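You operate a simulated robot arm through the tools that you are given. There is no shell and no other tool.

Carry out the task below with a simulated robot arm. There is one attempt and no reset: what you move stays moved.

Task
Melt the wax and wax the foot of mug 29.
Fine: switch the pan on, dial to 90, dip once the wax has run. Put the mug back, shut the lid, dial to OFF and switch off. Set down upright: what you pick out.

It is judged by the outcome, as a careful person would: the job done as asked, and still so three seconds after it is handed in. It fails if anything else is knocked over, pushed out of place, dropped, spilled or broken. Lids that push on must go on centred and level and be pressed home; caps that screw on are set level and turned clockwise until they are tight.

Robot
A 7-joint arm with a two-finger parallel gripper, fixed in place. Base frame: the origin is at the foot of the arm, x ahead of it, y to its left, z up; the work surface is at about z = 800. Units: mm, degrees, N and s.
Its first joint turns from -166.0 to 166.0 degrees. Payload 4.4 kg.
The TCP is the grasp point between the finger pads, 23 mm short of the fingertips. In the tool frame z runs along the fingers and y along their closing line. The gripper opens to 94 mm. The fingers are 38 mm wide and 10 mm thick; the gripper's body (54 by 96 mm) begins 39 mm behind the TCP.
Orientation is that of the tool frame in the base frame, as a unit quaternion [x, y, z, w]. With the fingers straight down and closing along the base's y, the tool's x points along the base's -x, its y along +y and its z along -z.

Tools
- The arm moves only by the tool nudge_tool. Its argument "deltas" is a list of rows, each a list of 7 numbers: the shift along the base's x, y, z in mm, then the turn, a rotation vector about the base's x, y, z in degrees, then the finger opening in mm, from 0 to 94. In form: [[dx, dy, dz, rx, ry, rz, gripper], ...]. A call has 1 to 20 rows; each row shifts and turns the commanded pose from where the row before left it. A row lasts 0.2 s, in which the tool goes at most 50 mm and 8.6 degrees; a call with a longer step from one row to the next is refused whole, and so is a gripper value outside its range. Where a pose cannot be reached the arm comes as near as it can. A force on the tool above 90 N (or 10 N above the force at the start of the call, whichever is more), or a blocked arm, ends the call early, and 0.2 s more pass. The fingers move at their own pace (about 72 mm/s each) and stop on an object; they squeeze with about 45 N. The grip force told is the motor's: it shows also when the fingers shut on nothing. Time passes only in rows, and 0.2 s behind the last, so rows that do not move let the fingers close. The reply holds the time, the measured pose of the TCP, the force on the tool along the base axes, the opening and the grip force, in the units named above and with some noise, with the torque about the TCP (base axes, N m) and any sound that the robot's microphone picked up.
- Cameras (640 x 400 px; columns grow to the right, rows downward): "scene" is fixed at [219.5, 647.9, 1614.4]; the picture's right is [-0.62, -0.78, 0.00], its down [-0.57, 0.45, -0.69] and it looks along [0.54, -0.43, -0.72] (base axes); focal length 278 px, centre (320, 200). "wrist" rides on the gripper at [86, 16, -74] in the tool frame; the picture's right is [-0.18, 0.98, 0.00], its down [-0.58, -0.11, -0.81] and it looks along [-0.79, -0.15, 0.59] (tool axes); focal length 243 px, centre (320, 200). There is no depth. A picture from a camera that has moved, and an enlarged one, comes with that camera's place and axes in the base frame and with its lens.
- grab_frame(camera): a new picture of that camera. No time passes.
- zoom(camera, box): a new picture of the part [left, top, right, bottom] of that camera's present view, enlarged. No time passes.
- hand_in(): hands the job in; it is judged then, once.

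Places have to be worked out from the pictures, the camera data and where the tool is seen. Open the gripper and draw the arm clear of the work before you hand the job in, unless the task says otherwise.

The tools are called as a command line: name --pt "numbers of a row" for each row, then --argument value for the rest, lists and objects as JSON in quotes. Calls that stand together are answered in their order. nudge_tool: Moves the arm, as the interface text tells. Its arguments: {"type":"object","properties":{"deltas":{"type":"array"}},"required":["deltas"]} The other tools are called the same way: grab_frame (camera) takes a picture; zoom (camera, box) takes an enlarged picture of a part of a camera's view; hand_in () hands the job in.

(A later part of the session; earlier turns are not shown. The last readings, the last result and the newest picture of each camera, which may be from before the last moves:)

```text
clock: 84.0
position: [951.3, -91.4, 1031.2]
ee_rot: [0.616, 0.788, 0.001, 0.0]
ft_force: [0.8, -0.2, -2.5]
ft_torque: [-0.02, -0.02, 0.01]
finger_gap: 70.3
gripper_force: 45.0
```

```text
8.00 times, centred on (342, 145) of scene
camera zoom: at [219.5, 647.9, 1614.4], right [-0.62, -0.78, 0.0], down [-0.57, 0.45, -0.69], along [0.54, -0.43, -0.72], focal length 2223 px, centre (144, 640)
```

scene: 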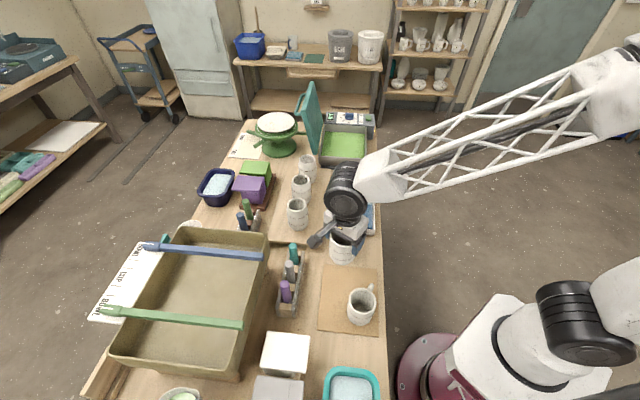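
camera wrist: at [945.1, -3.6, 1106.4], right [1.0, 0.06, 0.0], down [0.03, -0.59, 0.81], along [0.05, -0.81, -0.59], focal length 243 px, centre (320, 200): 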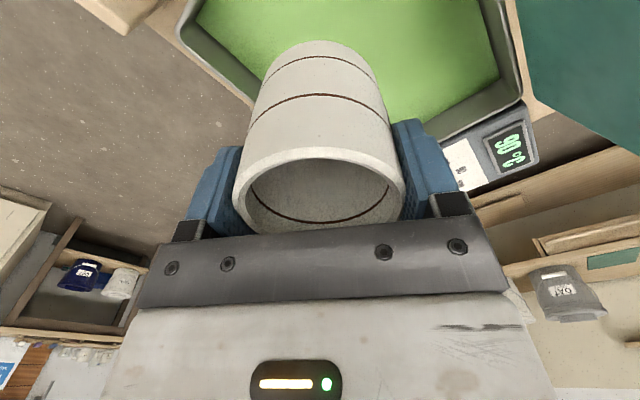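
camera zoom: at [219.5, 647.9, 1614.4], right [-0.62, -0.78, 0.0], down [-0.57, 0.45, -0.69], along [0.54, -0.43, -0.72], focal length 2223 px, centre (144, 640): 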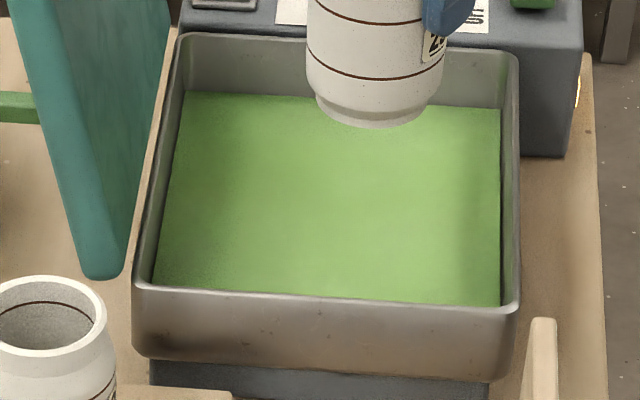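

No visible change and no obvious sign either way, so I give the wax more time at 90 °C before touching it.

nudge_tool --pt "0 0 0 0 0 0 60" --pt "0 0 0 0 0 0 60" --pt "0 0 0 0 0 0 60" --pt "0 0 0 0 0 0 60" --pt "0 0 0 0 0 0 60" --pt "0 0 0 0 0 0 60" --pt "0 0 0 0 0 0 60" --pt "0 0 0 0 0 0 60" --pt "0 0 0 0 0 0 60" --pt "0 0 0 0 0 0 60" --pt "0 0 0 0 0 0 60" --pt "0 0 0 0 0 0 60" --pt "0 0 0 0 0 0 60" --pt "0 0 0 0 0 0 60" --pt "0 0 0 0 0 0 60" --pt "0 0 0 0 0 0 60" --pt "0 0 0 0 0 0 60" --pt "0 0 0 0 0 0 60" --pt "0 0 0 0 0 0 60" --pt "0 0 0 0 0 0 60"

nudge_tool --pt "0 0 0 0 0 0 60" --pt "0 0 0 0 0 0 60" --pt "0 0 0 0 0 0 60" --pt "0 0 0 0 0 0 60" --pt "0 0 0 0 0 0 60" --pt "0 0 0 0 0 0 60" --pt "0 0 0 0 0 0 60" --pt "0 0 0 0 0 0 60" --pt "0 0 0 0 0 0 60" --pt "0 0 0 0 0 0 60" --pt "0 0 0 0 0 0 60" --pt "0 0 0 0 0 0 60" --pt "0 0 0 0 0 0 60" --pt "0 0 0 0 0 0 60" --pt "0 0 0 0 0 0 60" --pt "0 0 0 0 0 0 60" --pt "0 0 0 0 0 0 60" --pt "0 0 0 0 0 0 60" --pt "0 0 0 0 0 0 60" --pt "0 0 0 0 0 0 60"

nudge_tool --pt "0 0 0 0 0 0 60" --pt "0 0 0 0 0 0 60" --pt "0 0 0 0 0 0 60" --pt "0 0 0 0 0 0 60" --pt "0 0 0 0 0 0 60" --pt "0 0 0 0 0 0 60" --pt "0 0 0 0 0 0 60" --pt "0 0 0 0 0 0 60" --pt "0 0 0 0 0 0 60" --pt "0 0 0 0 0 0 60" --pt "0 0 0 0 0 0 60" --pt "0 0 0 0 0 0 60" --pt "0 0 0 0 0 0 60" --pt "0 0 0 0 0 0 60" --pt "0 0 0 0 0 0 60" --pt "0 0 0 0 0 0 60" --pt "0 0 0 0 0 0 60" --pt "0 0 0 0 0 0 60" --pt "0 0 0 0 0 0 60" --pt "0 0 0 0 0 0 60"

zoom --camera "wrist" --box '[180, 0, 540, 150]'

zoom --camera "scene" --box '[312, 120, 372, 170]'

```text
clock: 88.2
position: [950.9, -92.4, 1032.2]
ee_rot: [0.616, 0.787, 0.0, 0.0]
ft_force: [0.0, -0.8, -2.2]
ft_torque: [0.0, 0.02, 0.02]
finger_gap: 70.2
gripper_force: 45.1
```

```text
clock: 92.4
position: [949.9, -91.2, 1031.7]
ee_rot: [0.617, 0.787, 0.0, 0.0]
ft_force: [0.7, 0.2, -3.2]
ft_torque: [0.03, 0.02, 0.02]
finger_gap: 70.2
gripper_force: 44.6
```

```text
clock: 96.6
position: [951.7, -91.1, 1031.8]
ee_rot: [0.616, 0.788, 0.0, 0.0]
ft_force: [0.4, 0.9, -3.2]
ft_torque: [0.05, -0.01, 0.0]
finger_gap: 69.9
gripper_force: 45.3
```

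```text
1.78 times, centred on (360, 75) of wrist
camera zoom: at [944.9, -3.2, 1106.3], right [1.0, 0.06, 0.0], down [0.03, -0.59, 0.81], along [0.05, -0.81, -0.59], focal length 431 px, centre (249, 422)
```

zoom: 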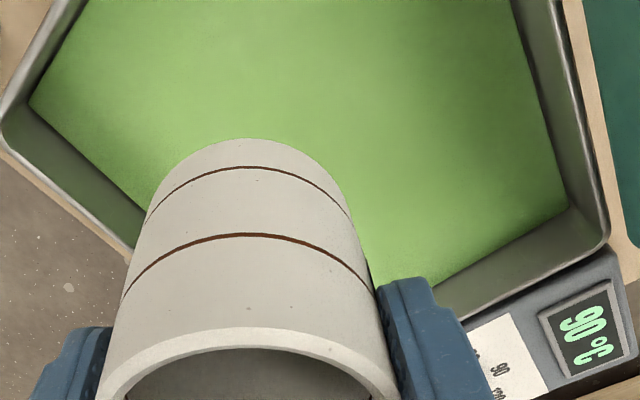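

```text
8.00 times, centred on (342, 145) of scene
camera zoom: at [219.5, 647.9, 1614.4], right [-0.62, -0.78, 0.0], down [-0.57, 0.45, -0.69], along [0.54, -0.43, -0.72], focal length 2223 px, centre (144, 640)
```

zoom: 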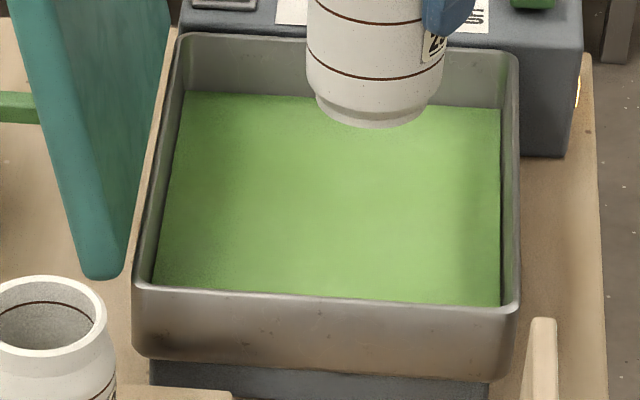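

nudge_tool --pt "0 0 0 0 0 0 60" --pt "0 0 0 0 0 0 60" --pt "0 0 0 0 0 0 60" --pt "0 0 0 0 0 0 60" --pt "0 0 0 0 0 0 60" --pt "0 0 0 0 0 0 60" --pt "0 0 0 0 0 0 60" --pt "0 0 0 0 0 0 60" --pt "0 0 0 0 0 0 60" --pt "0 0 0 0 0 0 60" --pt "0 0 0 0 0 0 60" --pt "0 0 0 0 0 0 60" --pt "0 0 0 0 0 0 60" --pt "0 0 0 0 0 0 60" --pt "0 0 0 0 0 0 60" --pt "0 0 0 0 0 0 60" --pt "0 0 0 0 0 0 60" --pt "0 0 0 0 0 0 60" --pt "0 0 0 0 0 0 60" --pt "0 0 0 0 0 0 60"

nudge_tool --pt "0 0 0 0 0 0 60" --pt "0 0 0 0 0 0 60" --pt "0 0 0 0 0 0 60" --pt "0 0 0 0 0 0 60" --pt "0 0 0 0 0 0 60" --pt "0 0 0 0 0 0 60" --pt "0 0 0 0 0 0 60" --pt "0 0 0 0 0 0 60" --pt "0 0 0 0 0 0 60" --pt "0 0 0 0 0 0 60" --pt "0 0 0 0 0 0 60" --pt "0 0 0 0 0 0 60" --pt "0 0 0 0 0 0 60" --pt "0 0 0 0 0 0 60" --pt "0 0 0 0 0 0 60" --pt "0 0 0 0 0 0 60" --pt "0 0 0 0 0 0 60" --pt "0 0 0 0 0 0 60" --pt "0 0 0 0 0 0 60" --pt "0 0 0 0 0 0 60"

nudge_tool --pt "0 0 0 0 0 0 60" --pt "0 0 0 0 0 0 60" --pt "0 0 0 0 0 0 60" --pt "0 0 0 0 0 0 60" --pt "0 0 0 0 0 0 60" --pt "0 0 0 0 0 0 60" --pt "0 0 0 0 0 0 60" --pt "0 0 0 0 0 0 60" --pt "0 0 0 0 0 0 60" --pt "0 0 0 0 0 0 60" --pt "0 0 0 0 0 0 60" --pt "0 0 0 0 0 0 60" --pt "0 0 0 0 0 0 60" --pt "0 0 0 0 0 0 60" --pt "0 0 0 0 0 0 60" --pt "0 0 0 0 0 0 60" --pt "0 0 0 0 0 0 60" --pt "0 0 0 0 0 0 60" --pt "0 0 0 0 0 0 60" --pt "0 0 0 0 0 0 60"

nudge_tool --pt "0 0 0 0 0 0 60" --pt "0 0 0 0 0 0 60" --pt "0 0 0 0 0 0 60" --pt "0 0 0 0 0 0 60" --pt "0 0 0 0 0 0 60" --pt "0 0 0 0 0 0 60" --pt "0 0 0 0 0 0 60" --pt "0 0 0 0 0 0 60" --pt "0 0 0 0 0 0 60" --pt "0 0 0 0 0 0 60" --pt "0 0 0 0 0 0 60" --pt "0 0 0 0 0 0 60" --pt "0 0 0 0 0 0 60" --pt "0 0 0 0 0 0 60" --pt "0 0 0 0 0 0 60" --pt "0 0 0 0 0 0 60" --pt "0 0 0 0 0 0 60" --pt "0 0 0 0 0 0 60" --pt "0 0 0 0 0 0 60" --pt "0 0 0 0 0 0 60"

zoom --camera "wrist" --box '[180, 0, 540, 150]'

zoom --camera "scene" --box '[312, 120, 372, 170]'

```text
clock: 100.8
position: [951.6, -89.9, 1031.5]
ee_rot: [0.617, 0.787, -0.001, 0.0]
ft_force: [-0.4, -0.4, -2.8]
ft_torque: [0.04, 0.02, 0.0]
finger_gap: 70.0
gripper_force: 44.9
```

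```text
clock: 105.0
position: [951.2, -90.6, 1031.5]
ee_rot: [0.615, 0.788, 0.0, 0.001]
ft_force: [0.3, -0.3, -3.9]
ft_torque: [0.0, -0.02, -0.01]
finger_gap: 70.1
gripper_force: 45.3
```

```text
clock: 109.2
position: [950.5, -91.8, 1031.7]
ee_rot: [0.616, 0.787, 0.0, 0.0]
ft_force: [0.9, 0.0, -2.5]
ft_torque: [0.02, 0.03, 0.01]
finger_gap: 69.9
gripper_force: 44.5
```

```text
clock: 113.4
position: [951.2, -92.2, 1031.9]
ee_rot: [0.616, 0.787, 0.0, 0.0]
ft_force: [0.0, 0.1, -2.1]
ft_torque: [0.05, 0.0, -0.04]
finger_gap: 70.1
gripper_force: 45.0
```

```text
1.78 times, centred on (360, 75) of wrist
camera zoom: at [944.9, -3.2, 1106.3], right [1.0, 0.06, 0.0], down [0.03, -0.59, 0.81], along [0.05, -0.81, -0.59], focal length 431 px, centre (249, 422)
```

zoom: 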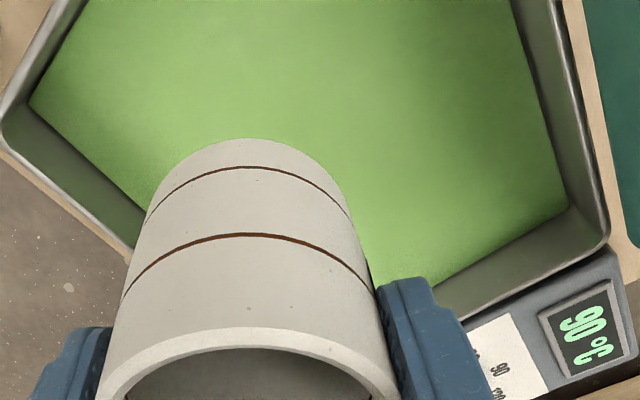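

```text
8.00 times, centred on (342, 145) of scene
camera zoom: at [219.5, 647.9, 1614.4], right [-0.62, -0.78, 0.0], down [-0.57, 0.45, -0.69], along [0.54, -0.43, -0.72], focal length 2223 px, centre (144, 640)
```

zoom: 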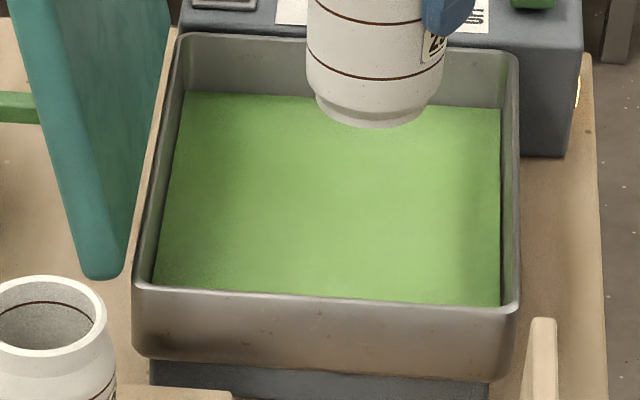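

The view is stable after more than a minute at 90 °C. Triangulating gives the wax surface at z≈843; the mug's bottom is 81 mm below the TCP. I lower slowly to just above the surface, watching force.

nudge_tool --pt "0 0 -20 0 0 0 60" --pt "0 0 -20 0 0 0 60" --pt "0 0 -20 0 0 0 60" --pt "0 0 -15 0 0 0 60" --pt "0 0 -10 0 0 0 60" --pt "0 0 -6 0 0 0 60" --pt "0 0 0 0 0 0 60"

zoom --camera "scene" --box '[312, 110, 372, 160]'

grab_frame --camera "wrist"

```text
clock: 115.0
position: [949.2, -89.7, 940.8]
ee_rot: [0.616, 0.787, 0.0, -0.001]
ft_force: [-0.6, -0.4, -3.7]
ft_torque: [0.0, -0.01, 0.0]
finger_gap: 70.2
gripper_force: 44.9
```

```text
8.00 times, centred on (342, 135) of scene
camera zoom: at [219.5, 647.9, 1614.4], right [-0.62, -0.78, 0.0], down [-0.57, 0.45, -0.69], along [0.54, -0.43, -0.72], focal length 2223 px, centre (144, 720)
```

zoom: 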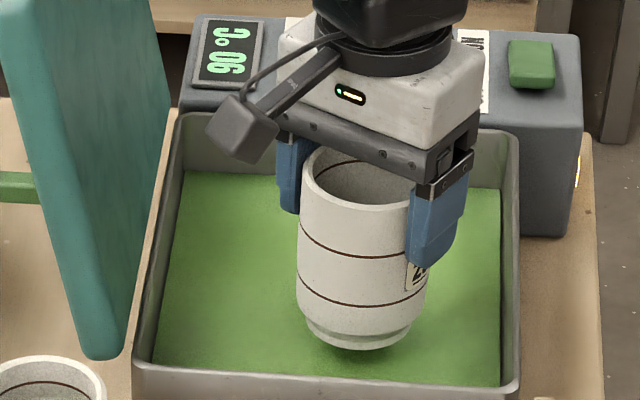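

```text
taken
camera wrist: at [944.7, -2.2, 1015.0], right [1.0, 0.06, 0.0], down [0.03, -0.59, 0.81], along [0.05, -0.81, -0.59], focal length 243 px, centre (320, 200)
```

wrist: 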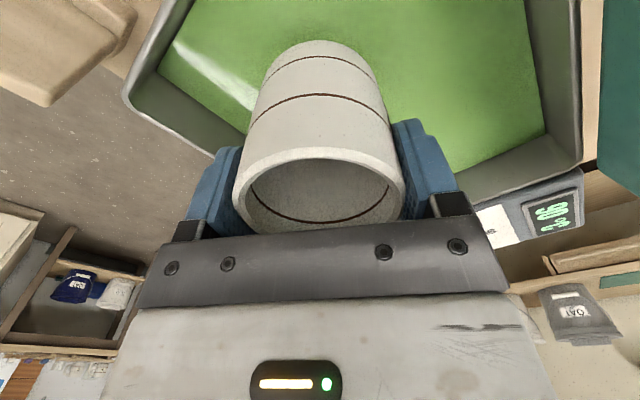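

A bright specular highlight on the surface shows the wax is now liquid. The foot is still a little above it; I zoom to see the gap.

zoom --camera "scene" --box '[336, 140, 360, 158]'

zoom --camera "wrist" --box '[120, 0, 480, 160]'

```text
16.00 times, centred on (348, 149) of scene
camera zoom: at [219.5, 647.9, 1614.4], right [-0.62, -0.78, 0.0], down [-0.57, 0.45, -0.69], along [0.54, -0.43, -0.72], focal length 4447 px, centre (-128, 1016)
```

zoom: 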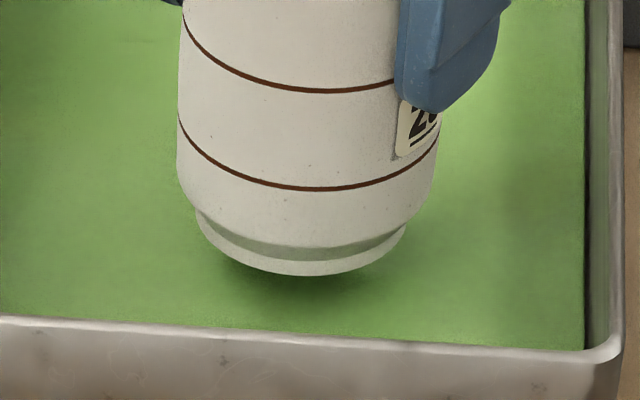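

```text
1.78 times, centred on (300, 80) of wrist
camera zoom: at [944.7, -2.2, 1015.0], right [1.0, 0.06, 0.0], down [0.03, -0.59, 0.81], along [0.05, -0.81, -0.59], focal length 431 px, centre (356, 413)
```

zoom: 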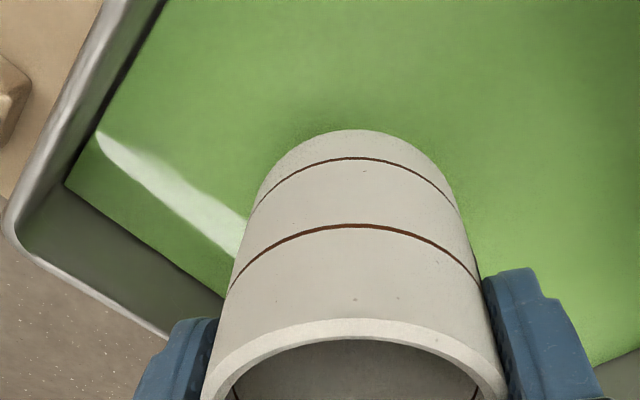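

The foot's bottom is at z≈860 now (ring ≈8–9 mm tall). I lower another 14 mm, then in fine steps, watching the foot meet the surface.

nudge_tool --pt "0 0 -5 0 0 0 60" --pt "0 0 -5 0 0 0 60" --pt "0 0 -4 0 0 0 60" --pt "0 0 0 0 0 0 60"

zoom --camera "scene" --box '[336, 140, 360, 158]'

zoom --camera "wrist" --box '[120, 0, 480, 160]'

```text
clock: 116.0
position: [952.5, -89.8, 925.9]
ee_rot: [0.616, 0.787, -0.001, 0.0]
ft_force: [-0.5, -0.5, -3.0]
ft_torque: [0.03, 0.01, 0.01]
finger_gap: 69.9
gripper_force: 44.4
```

```text
16.00 times, centred on (348, 149) of scene
camera zoom: at [219.5, 647.9, 1614.4], right [-0.62, -0.78, 0.0], down [-0.57, 0.45, -0.69], along [0.54, -0.43, -0.72], focal length 4447 px, centre (-128, 1016)
```

zoom: 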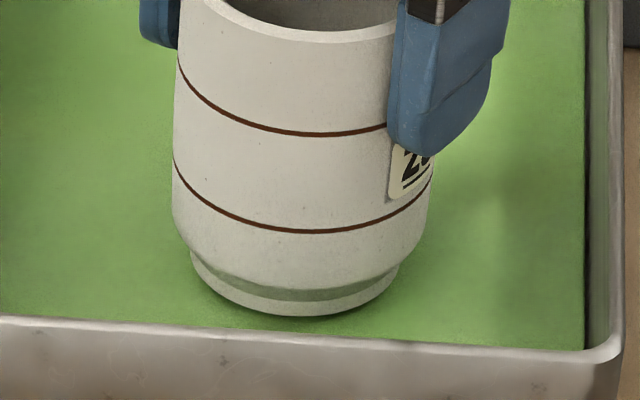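

```text
1.78 times, centred on (300, 80) of wrist
camera zoom: at [945.3, -1.8, 1000.7], right [1.0, 0.06, 0.0], down [0.03, -0.59, 0.81], along [0.05, -0.81, -0.59], focal length 431 px, centre (356, 413)
```

zoom: 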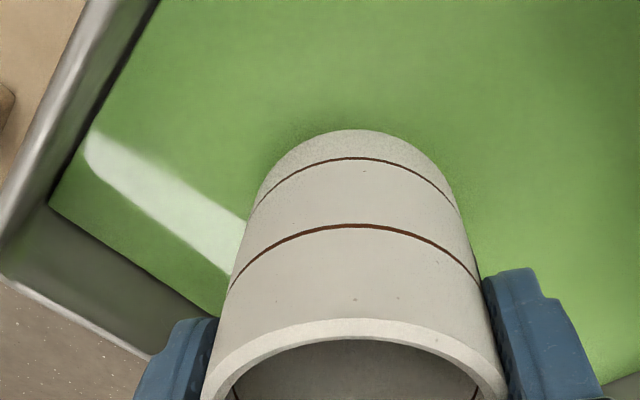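

nudge_tool --pt "-1 0 -2 0 0 0 60" --pt "0 0 -2 0 0 0 60" --pt "0 0 0 0 0 0 60"

zoom --camera "scene" --box '[336, 140, 360, 158]'

```text
clock: 116.8
position: [949.8, -89.7, 921.8]
ee_rot: [0.616, 0.788, 0.0, 0.0]
ft_force: [-0.4, 0.5, -3.0]
ft_torque: [0.05, 0.0, 0.0]
finger_gap: 69.9
gripper_force: 44.9
```

```text
16.00 times, centred on (348, 149) of scene
camera zoom: at [219.5, 647.9, 1614.4], right [-0.62, -0.78, 0.0], down [-0.57, 0.45, -0.69], along [0.54, -0.43, -0.72], focal length 4447 px, centre (-128, 1016)
```

zoom: 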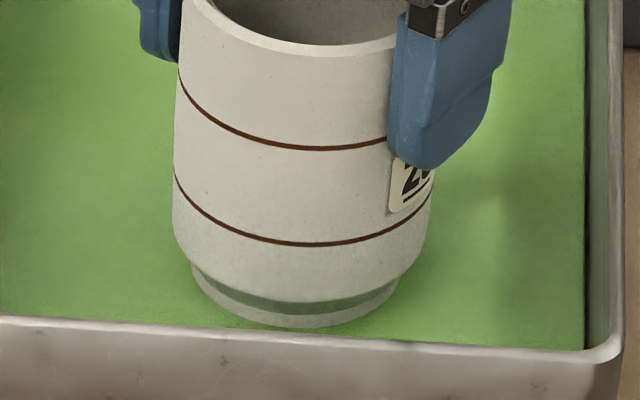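

nudge_tool --pt "0 0 -1.5 0 0 0 60" --pt "0 0 -1.5 0 0 0 60" --pt "0 0 0 0 0 0 60"

zoom --camera "scene" --box '[336, 140, 360, 158]'

zoom --camera "wrist" --box '[120, 0, 480, 160]'

```text
clock: 117.6
position: [949.9, -90.1, 919.8]
ee_rot: [0.617, 0.787, 0.0, 0.0]
ft_force: [0.8, 0.5, -3.2]
ft_torque: [0.02, 0.0, 0.01]
finger_gap: 69.8
gripper_force: 44.9
```

```text
16.00 times, centred on (348, 149) of scene
camera zoom: at [219.5, 647.9, 1614.4], right [-0.62, -0.78, 0.0], down [-0.57, 0.45, -0.69], along [0.54, -0.43, -0.72], focal length 4447 px, centre (-128, 1016)
```

zoom: 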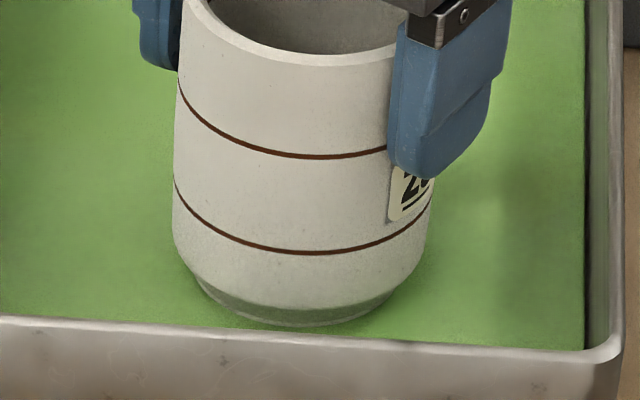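

```text
1.78 times, centred on (300, 80) of wrist
camera zoom: at [944.5, -1.8, 993.9], right [1.0, 0.06, 0.0], down [0.03, -0.59, 0.81], along [0.05, -0.81, -0.59], focal length 431 px, centre (356, 413)
```

zoom: 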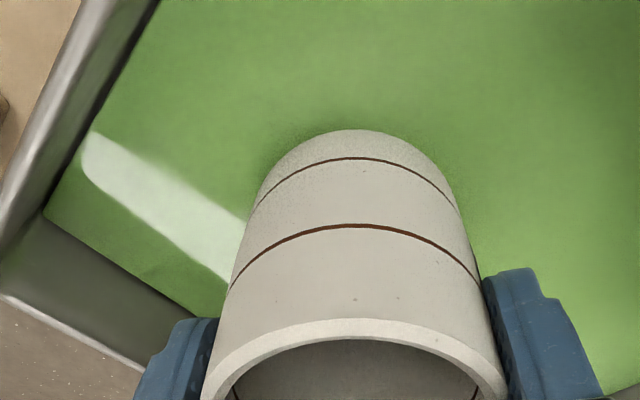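

The foot is entering liquid wax with no resistance (about 3 mm in). I lower 3 mm more so the foot ring is covered, hold for a couple of seconds.

nudge_tool --pt "0 0 -1.5 0 0 0 60" --pt "0 0 -1.5 0 0 0 60" --pt "0 0 0 0 0 0 60"

zoom --camera "scene" --box '[336, 140, 360, 158]'

```text
clock: 118.4
position: [950.5, -90.8, 916.8]
ee_rot: [0.617, 0.787, -0.001, 0.0]
ft_force: [0.2, -0.4, -2.5]
ft_torque: [0.01, 0.0, 0.03]
finger_gap: 70.1
gripper_force: 45.4
```

```text
16.00 times, centred on (348, 149) of scene
camera zoom: at [219.5, 647.9, 1614.4], right [-0.62, -0.78, 0.0], down [-0.57, 0.45, -0.69], along [0.54, -0.43, -0.72], focal length 4447 px, centre (-128, 1016)
```

zoom: 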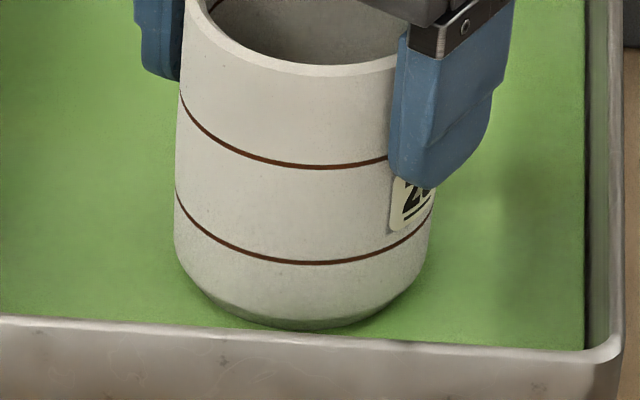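

nudge_tool --pt "0 0 -1.2 0 0 0 60" --pt "0 0 0 0 0 0 60" --pt "0 0 0 0 0 0 60" --pt "0 0 0 0 0 0 60" --pt "0 0 0 0 0 0 60" --pt "0 0 0 0 0 0 60" --pt "0 0 0 0 0 0 60" --pt "0 0 0 0 0 0 60" --pt "0 0 0 0 0 0 60" --pt "0 0 0 0 0 0 60"

zoom --camera "scene" --box '[336, 140, 360, 158]'

zoom --camera "wrist" --box '[120, 0, 480, 160]'

```text
clock: 120.6
position: [949.6, -90.3, 914.4]
ee_rot: [0.616, 0.788, 0.0, 0.0]
ft_force: [0.2, 0.1, 5.3]
ft_torque: [0.1, -0.12, -0.02]
finger_gap: 70.0
gripper_force: 44.8
```

```text
16.00 times, centred on (348, 149) of scene
camera zoom: at [219.5, 647.9, 1614.4], right [-0.62, -0.78, 0.0], down [-0.57, 0.45, -0.69], along [0.54, -0.43, -0.72], focal length 4447 px, centre (-128, 1016)
```

zoom: 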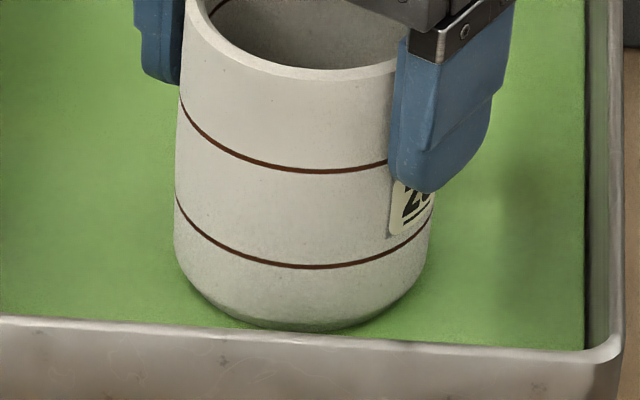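

```text
1.78 times, centred on (300, 80) of wrist
camera zoom: at [943.8, -2.0, 989.4], right [1.0, 0.06, 0.0], down [0.03, -0.59, 0.81], along [0.05, -0.81, -0.59], focal length 431 px, centre (356, 413)
```

zoom: 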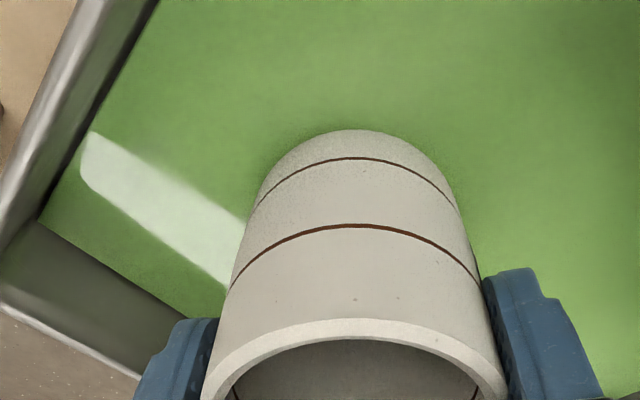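

The foot has just touched the pan floor (force rose ~8 N), so the foot is fully in the wax. I lift slowly, let it drip above the pan for a moment, and check the coating.

nudge_tool --pt "0 0 3 0 0 0 60" --pt "0 0 5 0 0 0 60" --pt "0 0 8 0 0 0 60" --pt "0 0 12 0 0 0 60" --pt "0 0 12 0 0 0 60" --pt "0 0 0 0 0 0 60" --pt "0 0 0 0 0 0 60" --pt "0 0 0 0 0 0 60" --pt "0 0 0 0 0 0 60" --pt "0 0 0 0 0 0 60" --pt "0 0 0 0 0 0 60" --pt "0 0 0 0 0 0 60" --pt "0 0 0 0 0 0 60" --pt "0 0 0 0 0 0 60"

zoom --camera "scene" --box '[332, 130, 362, 153]'

```text
clock: 123.6
position: [951.5, -91.6, 953.9]
ee_rot: [0.616, 0.788, 0.0, 0.0]
ft_force: [-0.6, -0.7, -2.4]
ft_torque: [0.03, 0.01, 0.0]
finger_gap: 69.9
gripper_force: 45.1
```

```text
16.00 times, centred on (347, 142) of scene
camera zoom: at [219.5, 647.9, 1614.4], right [-0.62, -0.78, 0.0], down [-0.57, 0.45, -0.69], along [0.54, -0.43, -0.72], focal length 4447 px, centre (-112, 1136)
```

zoom: 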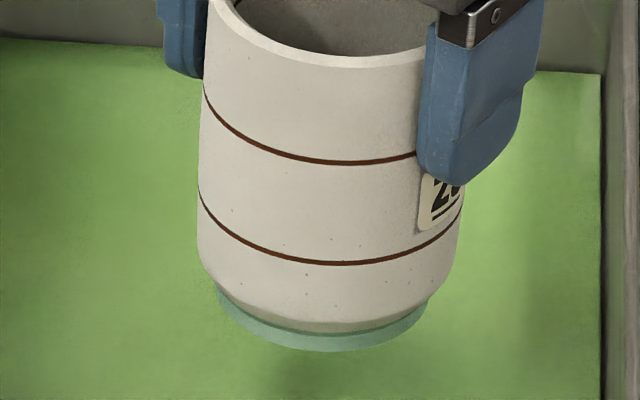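

The foot now carries an even mint-green wax coat. I raise and carry the mug back the way it came to its original spot.

nudge_tool --pt "0 0 20 0 0 0 60" --pt "0 0 30 0 0 0 60" --pt "0 0 28 0 0 0 60" --pt "0 0 0 0 0 0 60" --pt "0 0 0 0 0 0 60" --pt "0 0 0 0 0 0 60"

nudge_tool --pt "-15 14 0 0 0 0 60" --pt "-24.5 24 0 0 0 0 60" --pt "-24.5 24 0 0 0 0 60" --pt "-24.5 24 0 0 0 0 60" --pt "-24.5 24 0 0 0 0 60" --pt "-24.5 24 0 0 0 0 60" --pt "-24.5 24 0 0 0 0 60" --pt "-24.5 24 0 0 0 0 60" --pt "-24.5 24 0 0 0 0 60" --pt "-24.5 24 0 0 0 0 60" --pt "-24.5 24 0 0 0 0 60" --pt "-24.5 24 0 0 0 0 60" --pt "-24.5 24 0 0 0 0 60" --pt "-24.5 24 0 0 0 0 60" --pt "-24.5 24 0 0 0 0 60" --pt "-24.5 24 0 0 0 0 60" --pt "-24.5 24 0 0 0 0 60" --pt "-24.5 24 0 0 0 0 60" --pt "-10.5 8 0 0 0 0 60" --pt "0 0 0 0 0 0 60"

grab_frame --camera "scene"

```text
clock: 125.0
position: [950.5, -91.3, 1033.4]
ee_rot: [0.617, 0.787, -0.001, 0.0]
ft_force: [0.1, 0.1, -3.4]
ft_torque: [0.01, 0.02, 0.01]
finger_gap: 70.0
gripper_force: 45.3
```

```text
clock: 129.2
position: [508.1, 341.8, 1033.4]
ee_rot: [0.617, 0.787, 0.001, 0.0]
ft_force: [0.4, 0.0, -2.8]
ft_torque: [-0.02, 0.01, 0.04]
finger_gap: 69.8
gripper_force: 45.1
```

```text
taken
```

scene: 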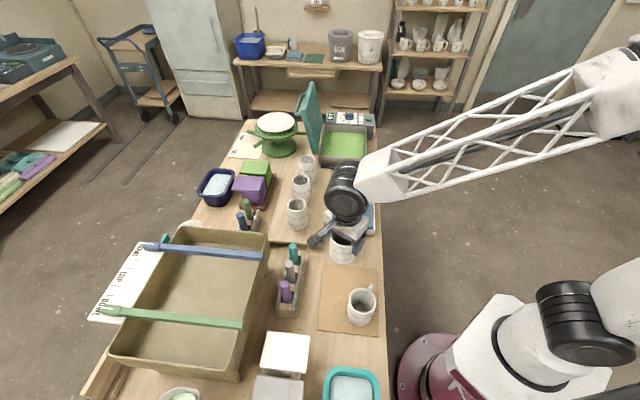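

Correcting the small bookkeeping offset (+1, -1), I lower the mug over its original place and watch the force for touchdown.

nudge_tool --pt "1 -1 -30 0 0 0 60" --pt "0 0 -35 0 0 0 60" --pt "0 0 -35 0 0 0 60" --pt "0 0 -25 0 0 0 60" --pt "0 0 -12 0 0 0 60" --pt "0 0 0 0 0 0 60"

zoom --camera "scene" --box '[310, 215, 390, 305]'

grab_frame --camera "wrist"

```text
clock: 130.6
position: [508.6, 338.0, 895.8]
ee_rot: [0.616, 0.788, 0.0, 0.0]
ft_force: [0.3, 0.1, -3.1]
ft_torque: [0.07, 0.0, -0.01]
finger_gap: 70.3
gripper_force: 44.8
```

```text
4.44 times, centred on (350, 260) of scene
camera zoom: at [219.5, 647.9, 1614.4], right [-0.62, -0.78, 0.0], down [-0.57, 0.45, -0.69], along [0.54, -0.43, -0.72], focal length 1235 px, centre (187, -67)
```

zoom: 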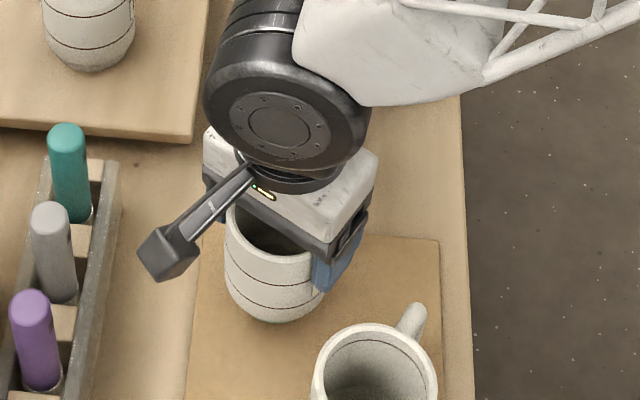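

```text
taken
camera wrist: at [503.5, 426.2, 971.2], right [1.0, 0.06, 0.0], down [0.03, -0.59, 0.81], along [0.05, -0.81, -0.59], focal length 243 px, centre (320, 200)
```

wrist: 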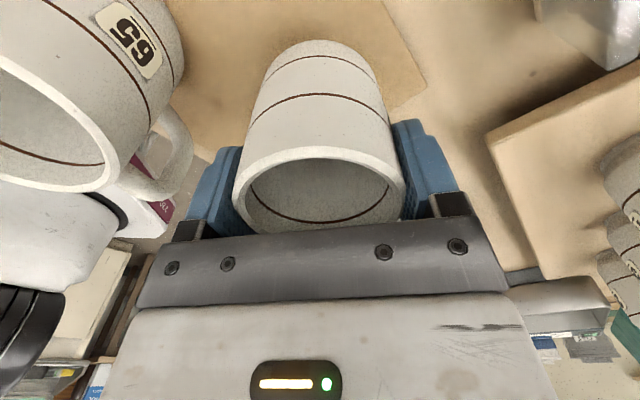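

nudge_tool --pt "0 0 -4 0 0 0 60" --pt "0 0 -3 0 0 0 60" --pt "0 0 -2 0 0 0 60" --pt "0 0 0 0 0 0 60"

```text
clock: 131.6
position: [509.6, 339.7, 885.8]
ee_rot: [0.616, 0.787, 0.0, 0.0]
ft_force: [0.0, 0.1, -3.9]
ft_torque: [0.05, -0.04, 0.01]
finger_gap: 70.3
gripper_force: 45.5
```

nudge_tool --pt "0 0 -0.7 0 0 0 60" --pt "0 0 -0.7 0 0 0 60" --pt "0 0 0 0 0 0 60"

```text
clock: 132.4
position: [509.2, 339.3, 884.5]
ee_rot: [0.616, 0.788, -0.001, 0.0]
ft_force: [0.1, 0.3, -2.7]
ft_torque: [0.01, -0.02, 0.02]
finger_gap: 69.8
gripper_force: 44.8
```

nudge_tool --pt "0 0 -0.6 0 0 0 60" --pt "0 0 -0.6 0 0 0 60" --pt "0 0 0 0 0 0 60"

```text
clock: 133.2
position: [511.3, 338.9, 885.5]
ee_rot: [0.616, 0.787, 0.0, 0.0]
ft_force: [0.9, -4.7, 9.0]
ft_torque: [-0.57, 0.02, 0.0]
finger_gap: 70.1
gripper_force: 45.0
```

Touchdown felt. I open the gripper gradually to release the mug.

nudge_tool --pt "0 0 0.6 0 0 0 68" --pt "0 0 0 0 0 0 72" --pt "0 0 0 0 0 0 76" --pt "0 0 0 0 0 0 84" --pt "0 0 0 0 0 0 94" --pt "0 0 0 0 0 0 94"

grab_frame --camera "wrist"

zoom --camera "scene" --box '[310, 215, 390, 305]'

```text
clock: 134.6
position: [508.8, 338.0, 885.2]
ee_rot: [0.617, 0.787, -0.001, 0.0]
ft_force: [0.4, 0.4, -0.4]
ft_torque: [0.01, -0.01, 0.01]
finger_gap: 93.8
gripper_force: 0.2
```

```text
taken
camera wrist: at [503.5, 426.9, 959.8], right [1.0, 0.06, 0.0], down [0.03, -0.59, 0.81], along [0.05, -0.81, -0.59], focal length 243 px, centre (320, 200)
```

wrist: 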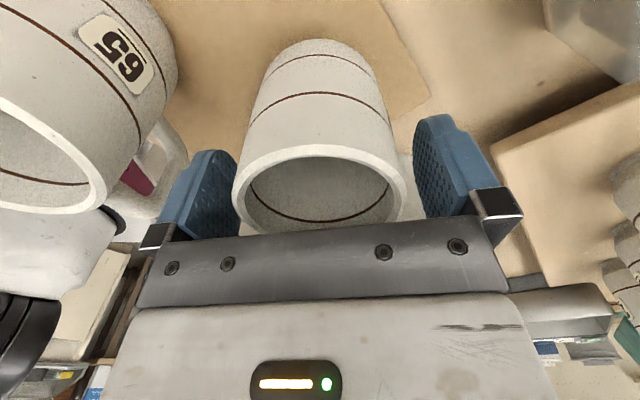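

```text
4.44 times, centred on (350, 260) of scene
camera zoom: at [219.5, 647.9, 1614.4], right [-0.62, -0.78, 0.0], down [-0.57, 0.45, -0.69], along [0.54, -0.43, -0.72], focal length 1235 px, centre (187, -67)
```

zoom: 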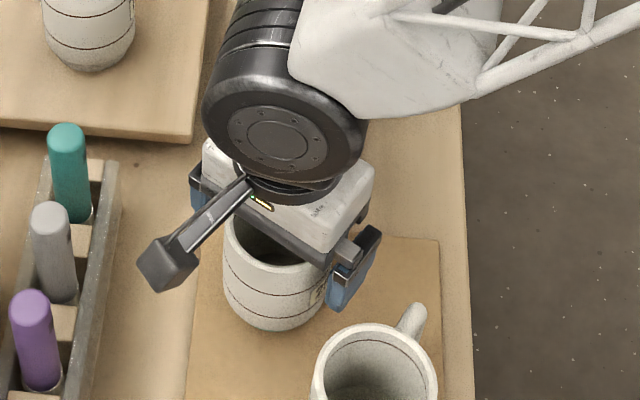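

Mug stands released. I rise straight up clear of it and check.

nudge_tool --pt "-1 0 8 0 0 0 94" --pt "0 0 20 0 0 0 94" --pt "0 0 30 0 0 0 94" --pt "0 0 40 0 0 0 94" --pt "0 0 40 0 0 0 94" --pt "0 0 40 0 0 0 94"

grab_frame --camera "wrist"

zoom --camera "scene" --box '[310, 215, 390, 325]'

```text
clock: 136.0
position: [509.1, 340.1, 1063.2]
ee_rot: [0.616, 0.787, -0.001, 0.001]
ft_force: [0.5, 0.7, 1.0]
ft_torque: [-0.01, -0.01, -0.01]
finger_gap: 94.2
gripper_force: 0.1
```

```text
taken
camera wrist: at [502.6, 428.2, 1138.3], right [1.0, 0.06, 0.0], down [0.04, -0.59, 0.81], along [0.05, -0.81, -0.59], focal length 243 px, centre (320, 200)
```

wrist: 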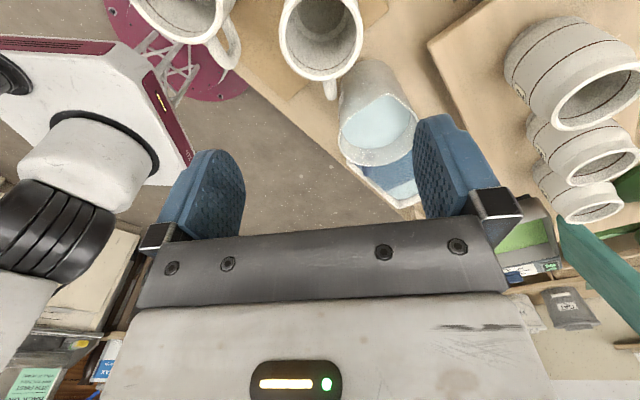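

```text
3.64 times, centred on (350, 270) of scene
camera zoom: at [219.5, 647.9, 1614.4], right [-0.62, -0.78, 0.0], down [-0.57, 0.45, -0.69], along [0.54, -0.43, -0.72], focal length 1011 px, centre (211, -54)
```

zoom: 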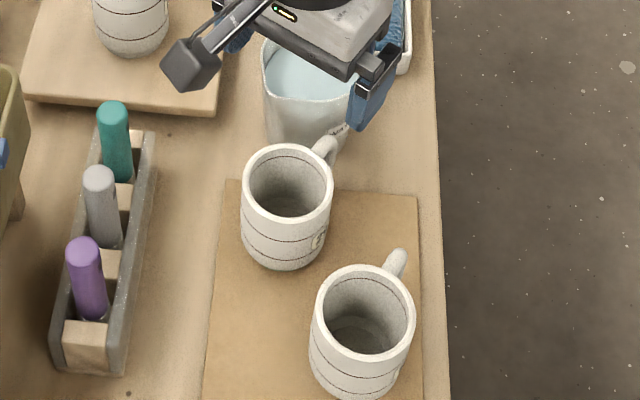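

Mug 29 is back upright in its place. Now for shutting the lid: I go back toward the pan with the earlier tool yaw, fingers closed for a clear view, to measure where the handle bar rests.

nudge_tool --pt "20 -5 25 0 0 2.8 60" --pt "37 -15 15 0 0 2.8 30" --pt "37 -15 12 0 0 2.8 30" --pt "37 -15 12 0 0 2.8 30" --pt "37 -15 12 0 0 2.8 30" --pt "37 -15 12 0 0 2.8 30" --pt "37 -15 12 0 0 2.8 30" --pt "37 -15 12 0 0 2.8 30" --pt "37 -15 12 0 0 2.8 30" --pt "37 -15 12 0 0 2.8 30" --pt "37 -15 12 0 0 3.0 30"

grab_frame --camera "wrist"

zoom --camera "scene" --box '[285, 70, 355, 160]'

```text
clock: 138.4
position: [898.3, 182.3, 1211.0]
ee_rot: [0.382, 0.924, 0.0, 0.0]
ft_force: [-0.2, -1.0, 0.3]
ft_torque: [0.06, -0.01, -0.02]
finger_gap: 30.0
gripper_force: 0.0
```

```text
taken
camera wrist: at [848.1, 255.3, 1285.6], right [0.83, 0.56, 0.0], down [0.33, -0.49, 0.81], along [0.46, -0.67, -0.59], focal length 243 px, centre (320, 200)
```

wrist: 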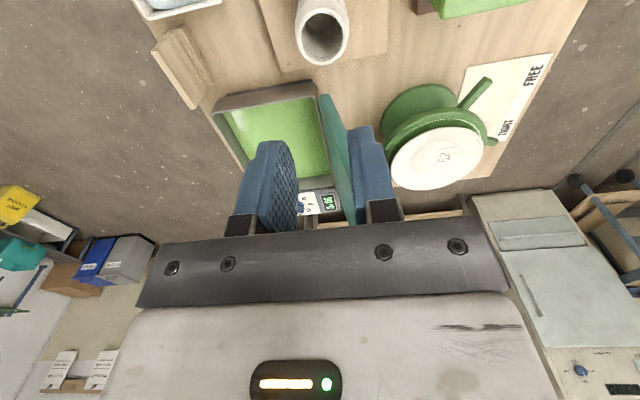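

```text
4.44 times, centred on (320, 115) of scene
camera zoom: at [219.5, 647.9, 1614.4], right [-0.62, -0.78, 0.0], down [-0.57, 0.45, -0.69], along [0.54, -0.43, -0.72], focal length 1235 px, centre (320, 578)
```

zoom: 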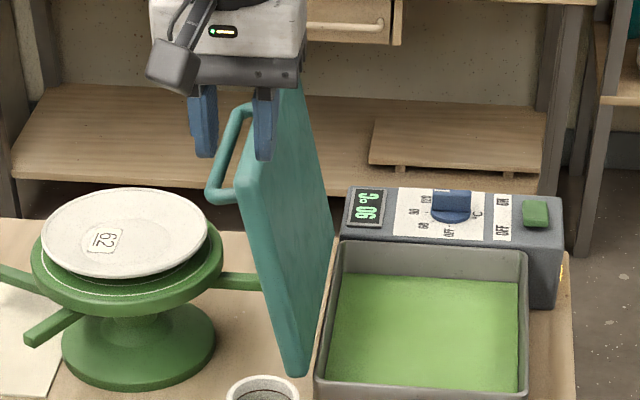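

From the pictures the bar rests at about e2≈-822, z≈1045 (lid ≈108° open). I move to hover above it with a gentler 15° lean (more clearance to the lid's edge), testing reach first.

nudge_tool --pt "20 -12 -5 0 0 0 30" --pt "25 -13 -5 -5.3 -5.3 0 30" --pt "25 -13 -5 -5.3 -5.3 0 30" --pt "25 -13 -5 0 0 0 30" --pt "25 -13 -10 0 0 0 30" --pt "25 -13 -10 0 0 0 30" --pt "25 -13 -15 0 0 0 30" --pt "19 -17 -15 0 0 0 30" --pt "0 0 -15 0 0 0 30"

grab_frame --camera "wrist"

zoom --camera "scene" --box '[265, 50, 365, 150]'

```text
clock: 140.4
position: [1087.0, 77.0, 1127.0]
ee_rot: [0.38, 0.916, -0.05, 0.121]
ft_force: [-0.4, 0.3, 0.5]
ft_torque: [0.04, 0.01, 0.03]
finger_gap: 30.0
gripper_force: 0.1
```

```text
taken
camera wrist: at [1024.9, 161.6, 1176.7], right [0.82, 0.57, 0.05], down [0.17, -0.33, 0.93], along [0.54, -0.76, -0.37], focal length 243 px, centre (320, 200)
```

wrist: 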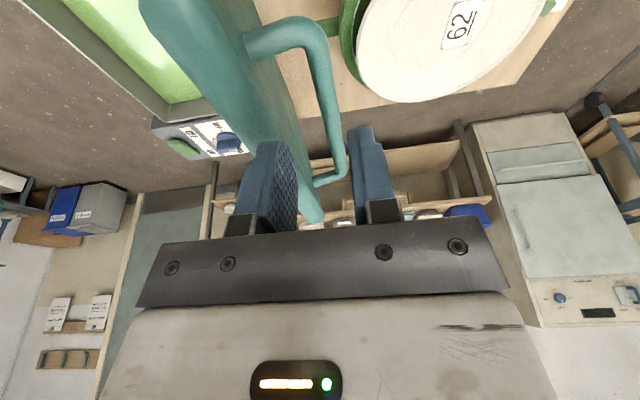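

```text
4.00 times, centred on (315, 100) of scene
camera zoom: at [219.5, 647.9, 1614.4], right [-0.62, -0.78, 0.0], down [-0.57, 0.45, -0.69], along [0.54, -0.43, -0.72], focal length 1112 px, centre (340, 600)
```

zoom: 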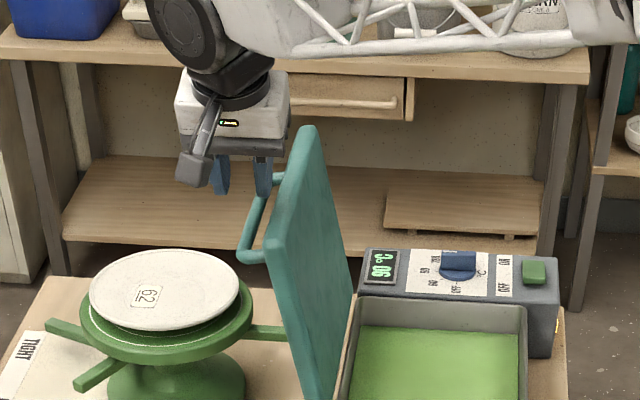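

zoom --camera "wrist" --box '[180, 0, 420, 230]'

```text
1.74 times, centred on (300, 115) of wrist
camera zoom: at [1024.9, 161.6, 1176.7], right [0.82, 0.57, 0.05], down [0.17, -0.33, 0.93], along [0.54, -0.76, -0.37], focal length 422 px, centre (355, 348)
```

zoom: 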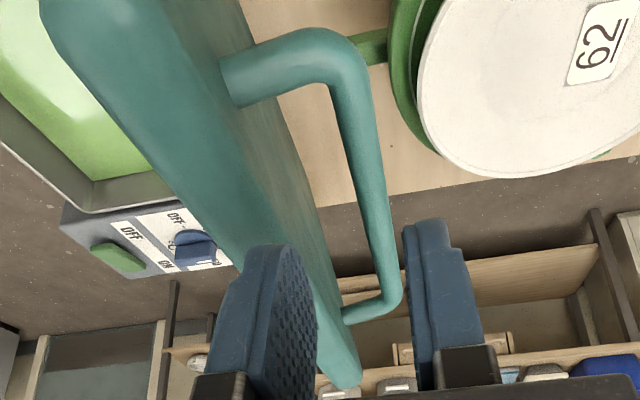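

Triangulated bar: e2≈-824, z≈1048; I'm right above it. I narrow the gap to ~19 mm so the inner finger fits between bar and lid, and lower in stages.

nudge_tool --pt "1.0 1.0 -10 0 0 0 19" --pt "0 0 -12 0 0 0 19" --pt "0 0 -10 0 0 0 19" --pt "0 0 0 0 0 0 19"

zoom --camera "wrist" --box '[180, 0, 420, 230]'

zoom --camera "scene" --box '[275, 60, 345, 130]'

```text
clock: 141.4
position: [1087.5, 76.4, 1092.7]
ee_rot: [0.381, 0.915, -0.05, 0.121]
ft_force: [-0.6, 0.4, 0.9]
ft_torque: [0.01, -0.01, 0.01]
finger_gap: 19.1
gripper_force: 0.1
```

```text
1.74 times, centred on (300, 115) of wrist
camera zoom: at [1026.1, 162.4, 1143.3], right [0.82, 0.57, 0.05], down [0.17, -0.33, 0.93], along [0.54, -0.76, -0.37], focal length 422 px, centre (355, 348)
```

zoom: 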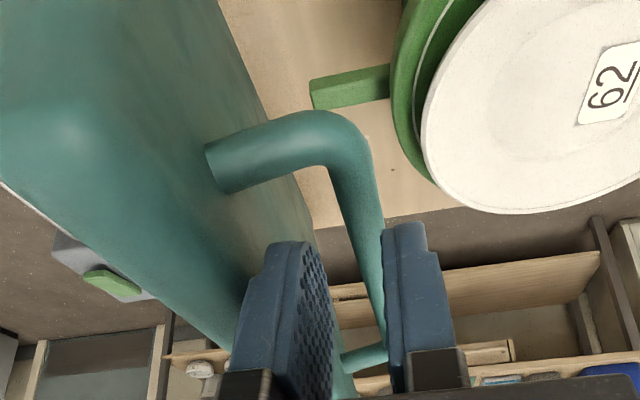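

```text
5.71 times, centred on (310, 95) of scene
camera zoom: at [219.5, 647.9, 1614.4], right [-0.62, -0.78, 0.0], down [-0.57, 0.45, -0.69], along [0.54, -0.43, -0.72], focal length 1588 px, centre (377, 800)
```

zoom: 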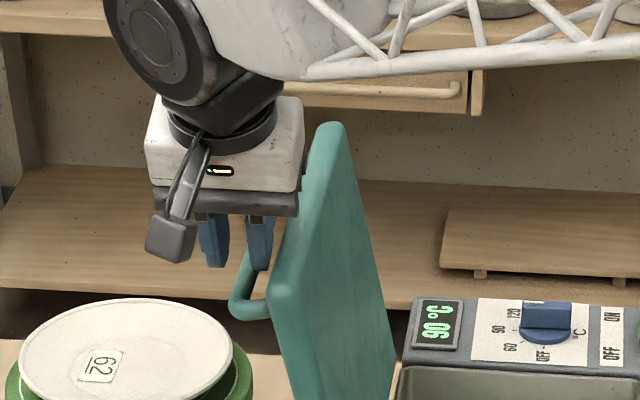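

Bar is centred between the two finger pads. I lower further so the fingertips straddle it.

nudge_tool --pt "0 0 -8 0 0 0 19" --pt "0 0 -6 0 0 0 19" --pt "0 0 -4 0 0 0 19" --pt "0 0 -3 0 0 0 19" --pt "0 0 0 0 0 0 19"

zoom --camera "wrist" --box '[180, 0, 420, 230]'

zoom --camera "scene" --box '[275, 60, 345, 130]'

```text
clock: 142.6
position: [1088.3, 77.6, 1073.9]
ee_rot: [0.38, 0.916, -0.05, 0.121]
ft_force: [10.3, -8.8, 11.5]
ft_torque: [-0.21, -0.05, 0.16]
finger_gap: 18.6
gripper_force: 0.0
```

```text
1.74 times, centred on (300, 115) of wrist
camera zoom: at [1026.3, 161.7, 1123.6], right [0.82, 0.57, 0.05], down [0.17, -0.33, 0.93], along [0.54, -0.76, -0.36], focal length 422 px, centre (355, 348)
```

zoom: 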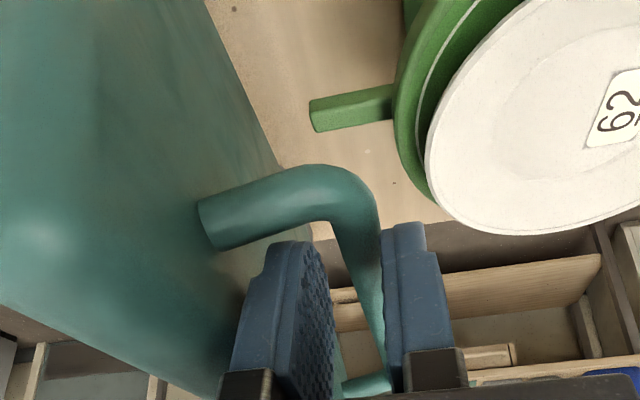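

```text
5.71 times, centred on (310, 95) of scene
camera zoom: at [219.5, 647.9, 1614.4], right [-0.62, -0.78, 0.0], down [-0.57, 0.45, -0.69], along [0.54, -0.43, -0.72], focal length 1588 px, centre (377, 800)
```

zoom: 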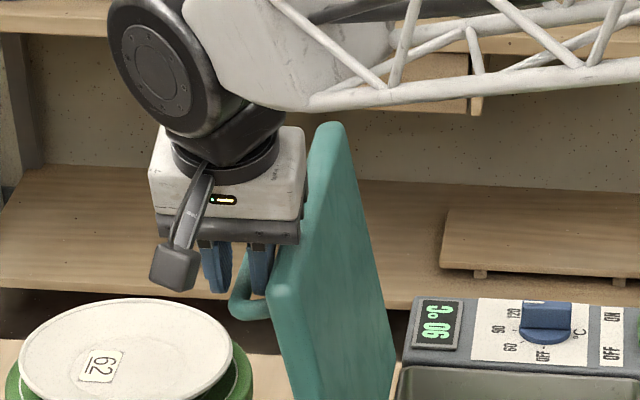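

The inner finger's edge has met the handle's near post (force along e1 and up). I raise a little and slide 13 mm further along the bar, away from the post.

nudge_tool --pt "0 0 5 0 0 0 19" --pt "4.6 -4.6 0 0 0 0 19" --pt "4.6 -4.6 0 0 0 0 19" --pt "0 0 -2 0 0 0 19" --pt "0 0 0 0 0 0 19"

zoom --camera "wrist" --box '[180, 0, 420, 230]'

```text
clock: 143.8
position: [1097.4, 68.6, 1075.4]
ee_rot: [0.38, 0.916, -0.05, 0.12]
ft_force: [0.4, 0.1, 0.3]
ft_torque: [0.01, 0.03, -0.04]
finger_gap: 19.1
gripper_force: 0.1
```

```text
1.74 times, centred on (300, 115) of wrist
camera zoom: at [1035.1, 153.0, 1125.9], right [0.82, 0.57, 0.05], down [0.17, -0.33, 0.93], along [0.54, -0.76, -0.37], focal length 422 px, centre (355, 348)
```

zoom: 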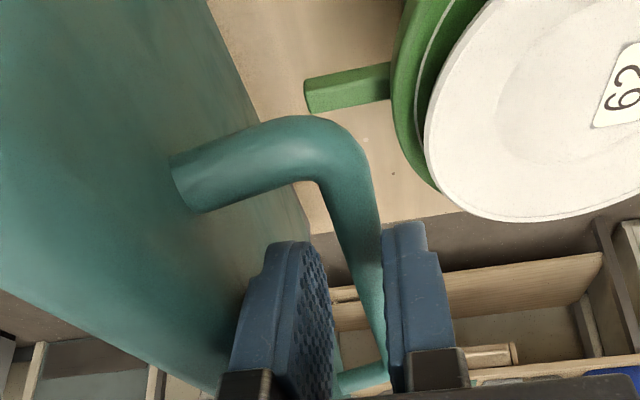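

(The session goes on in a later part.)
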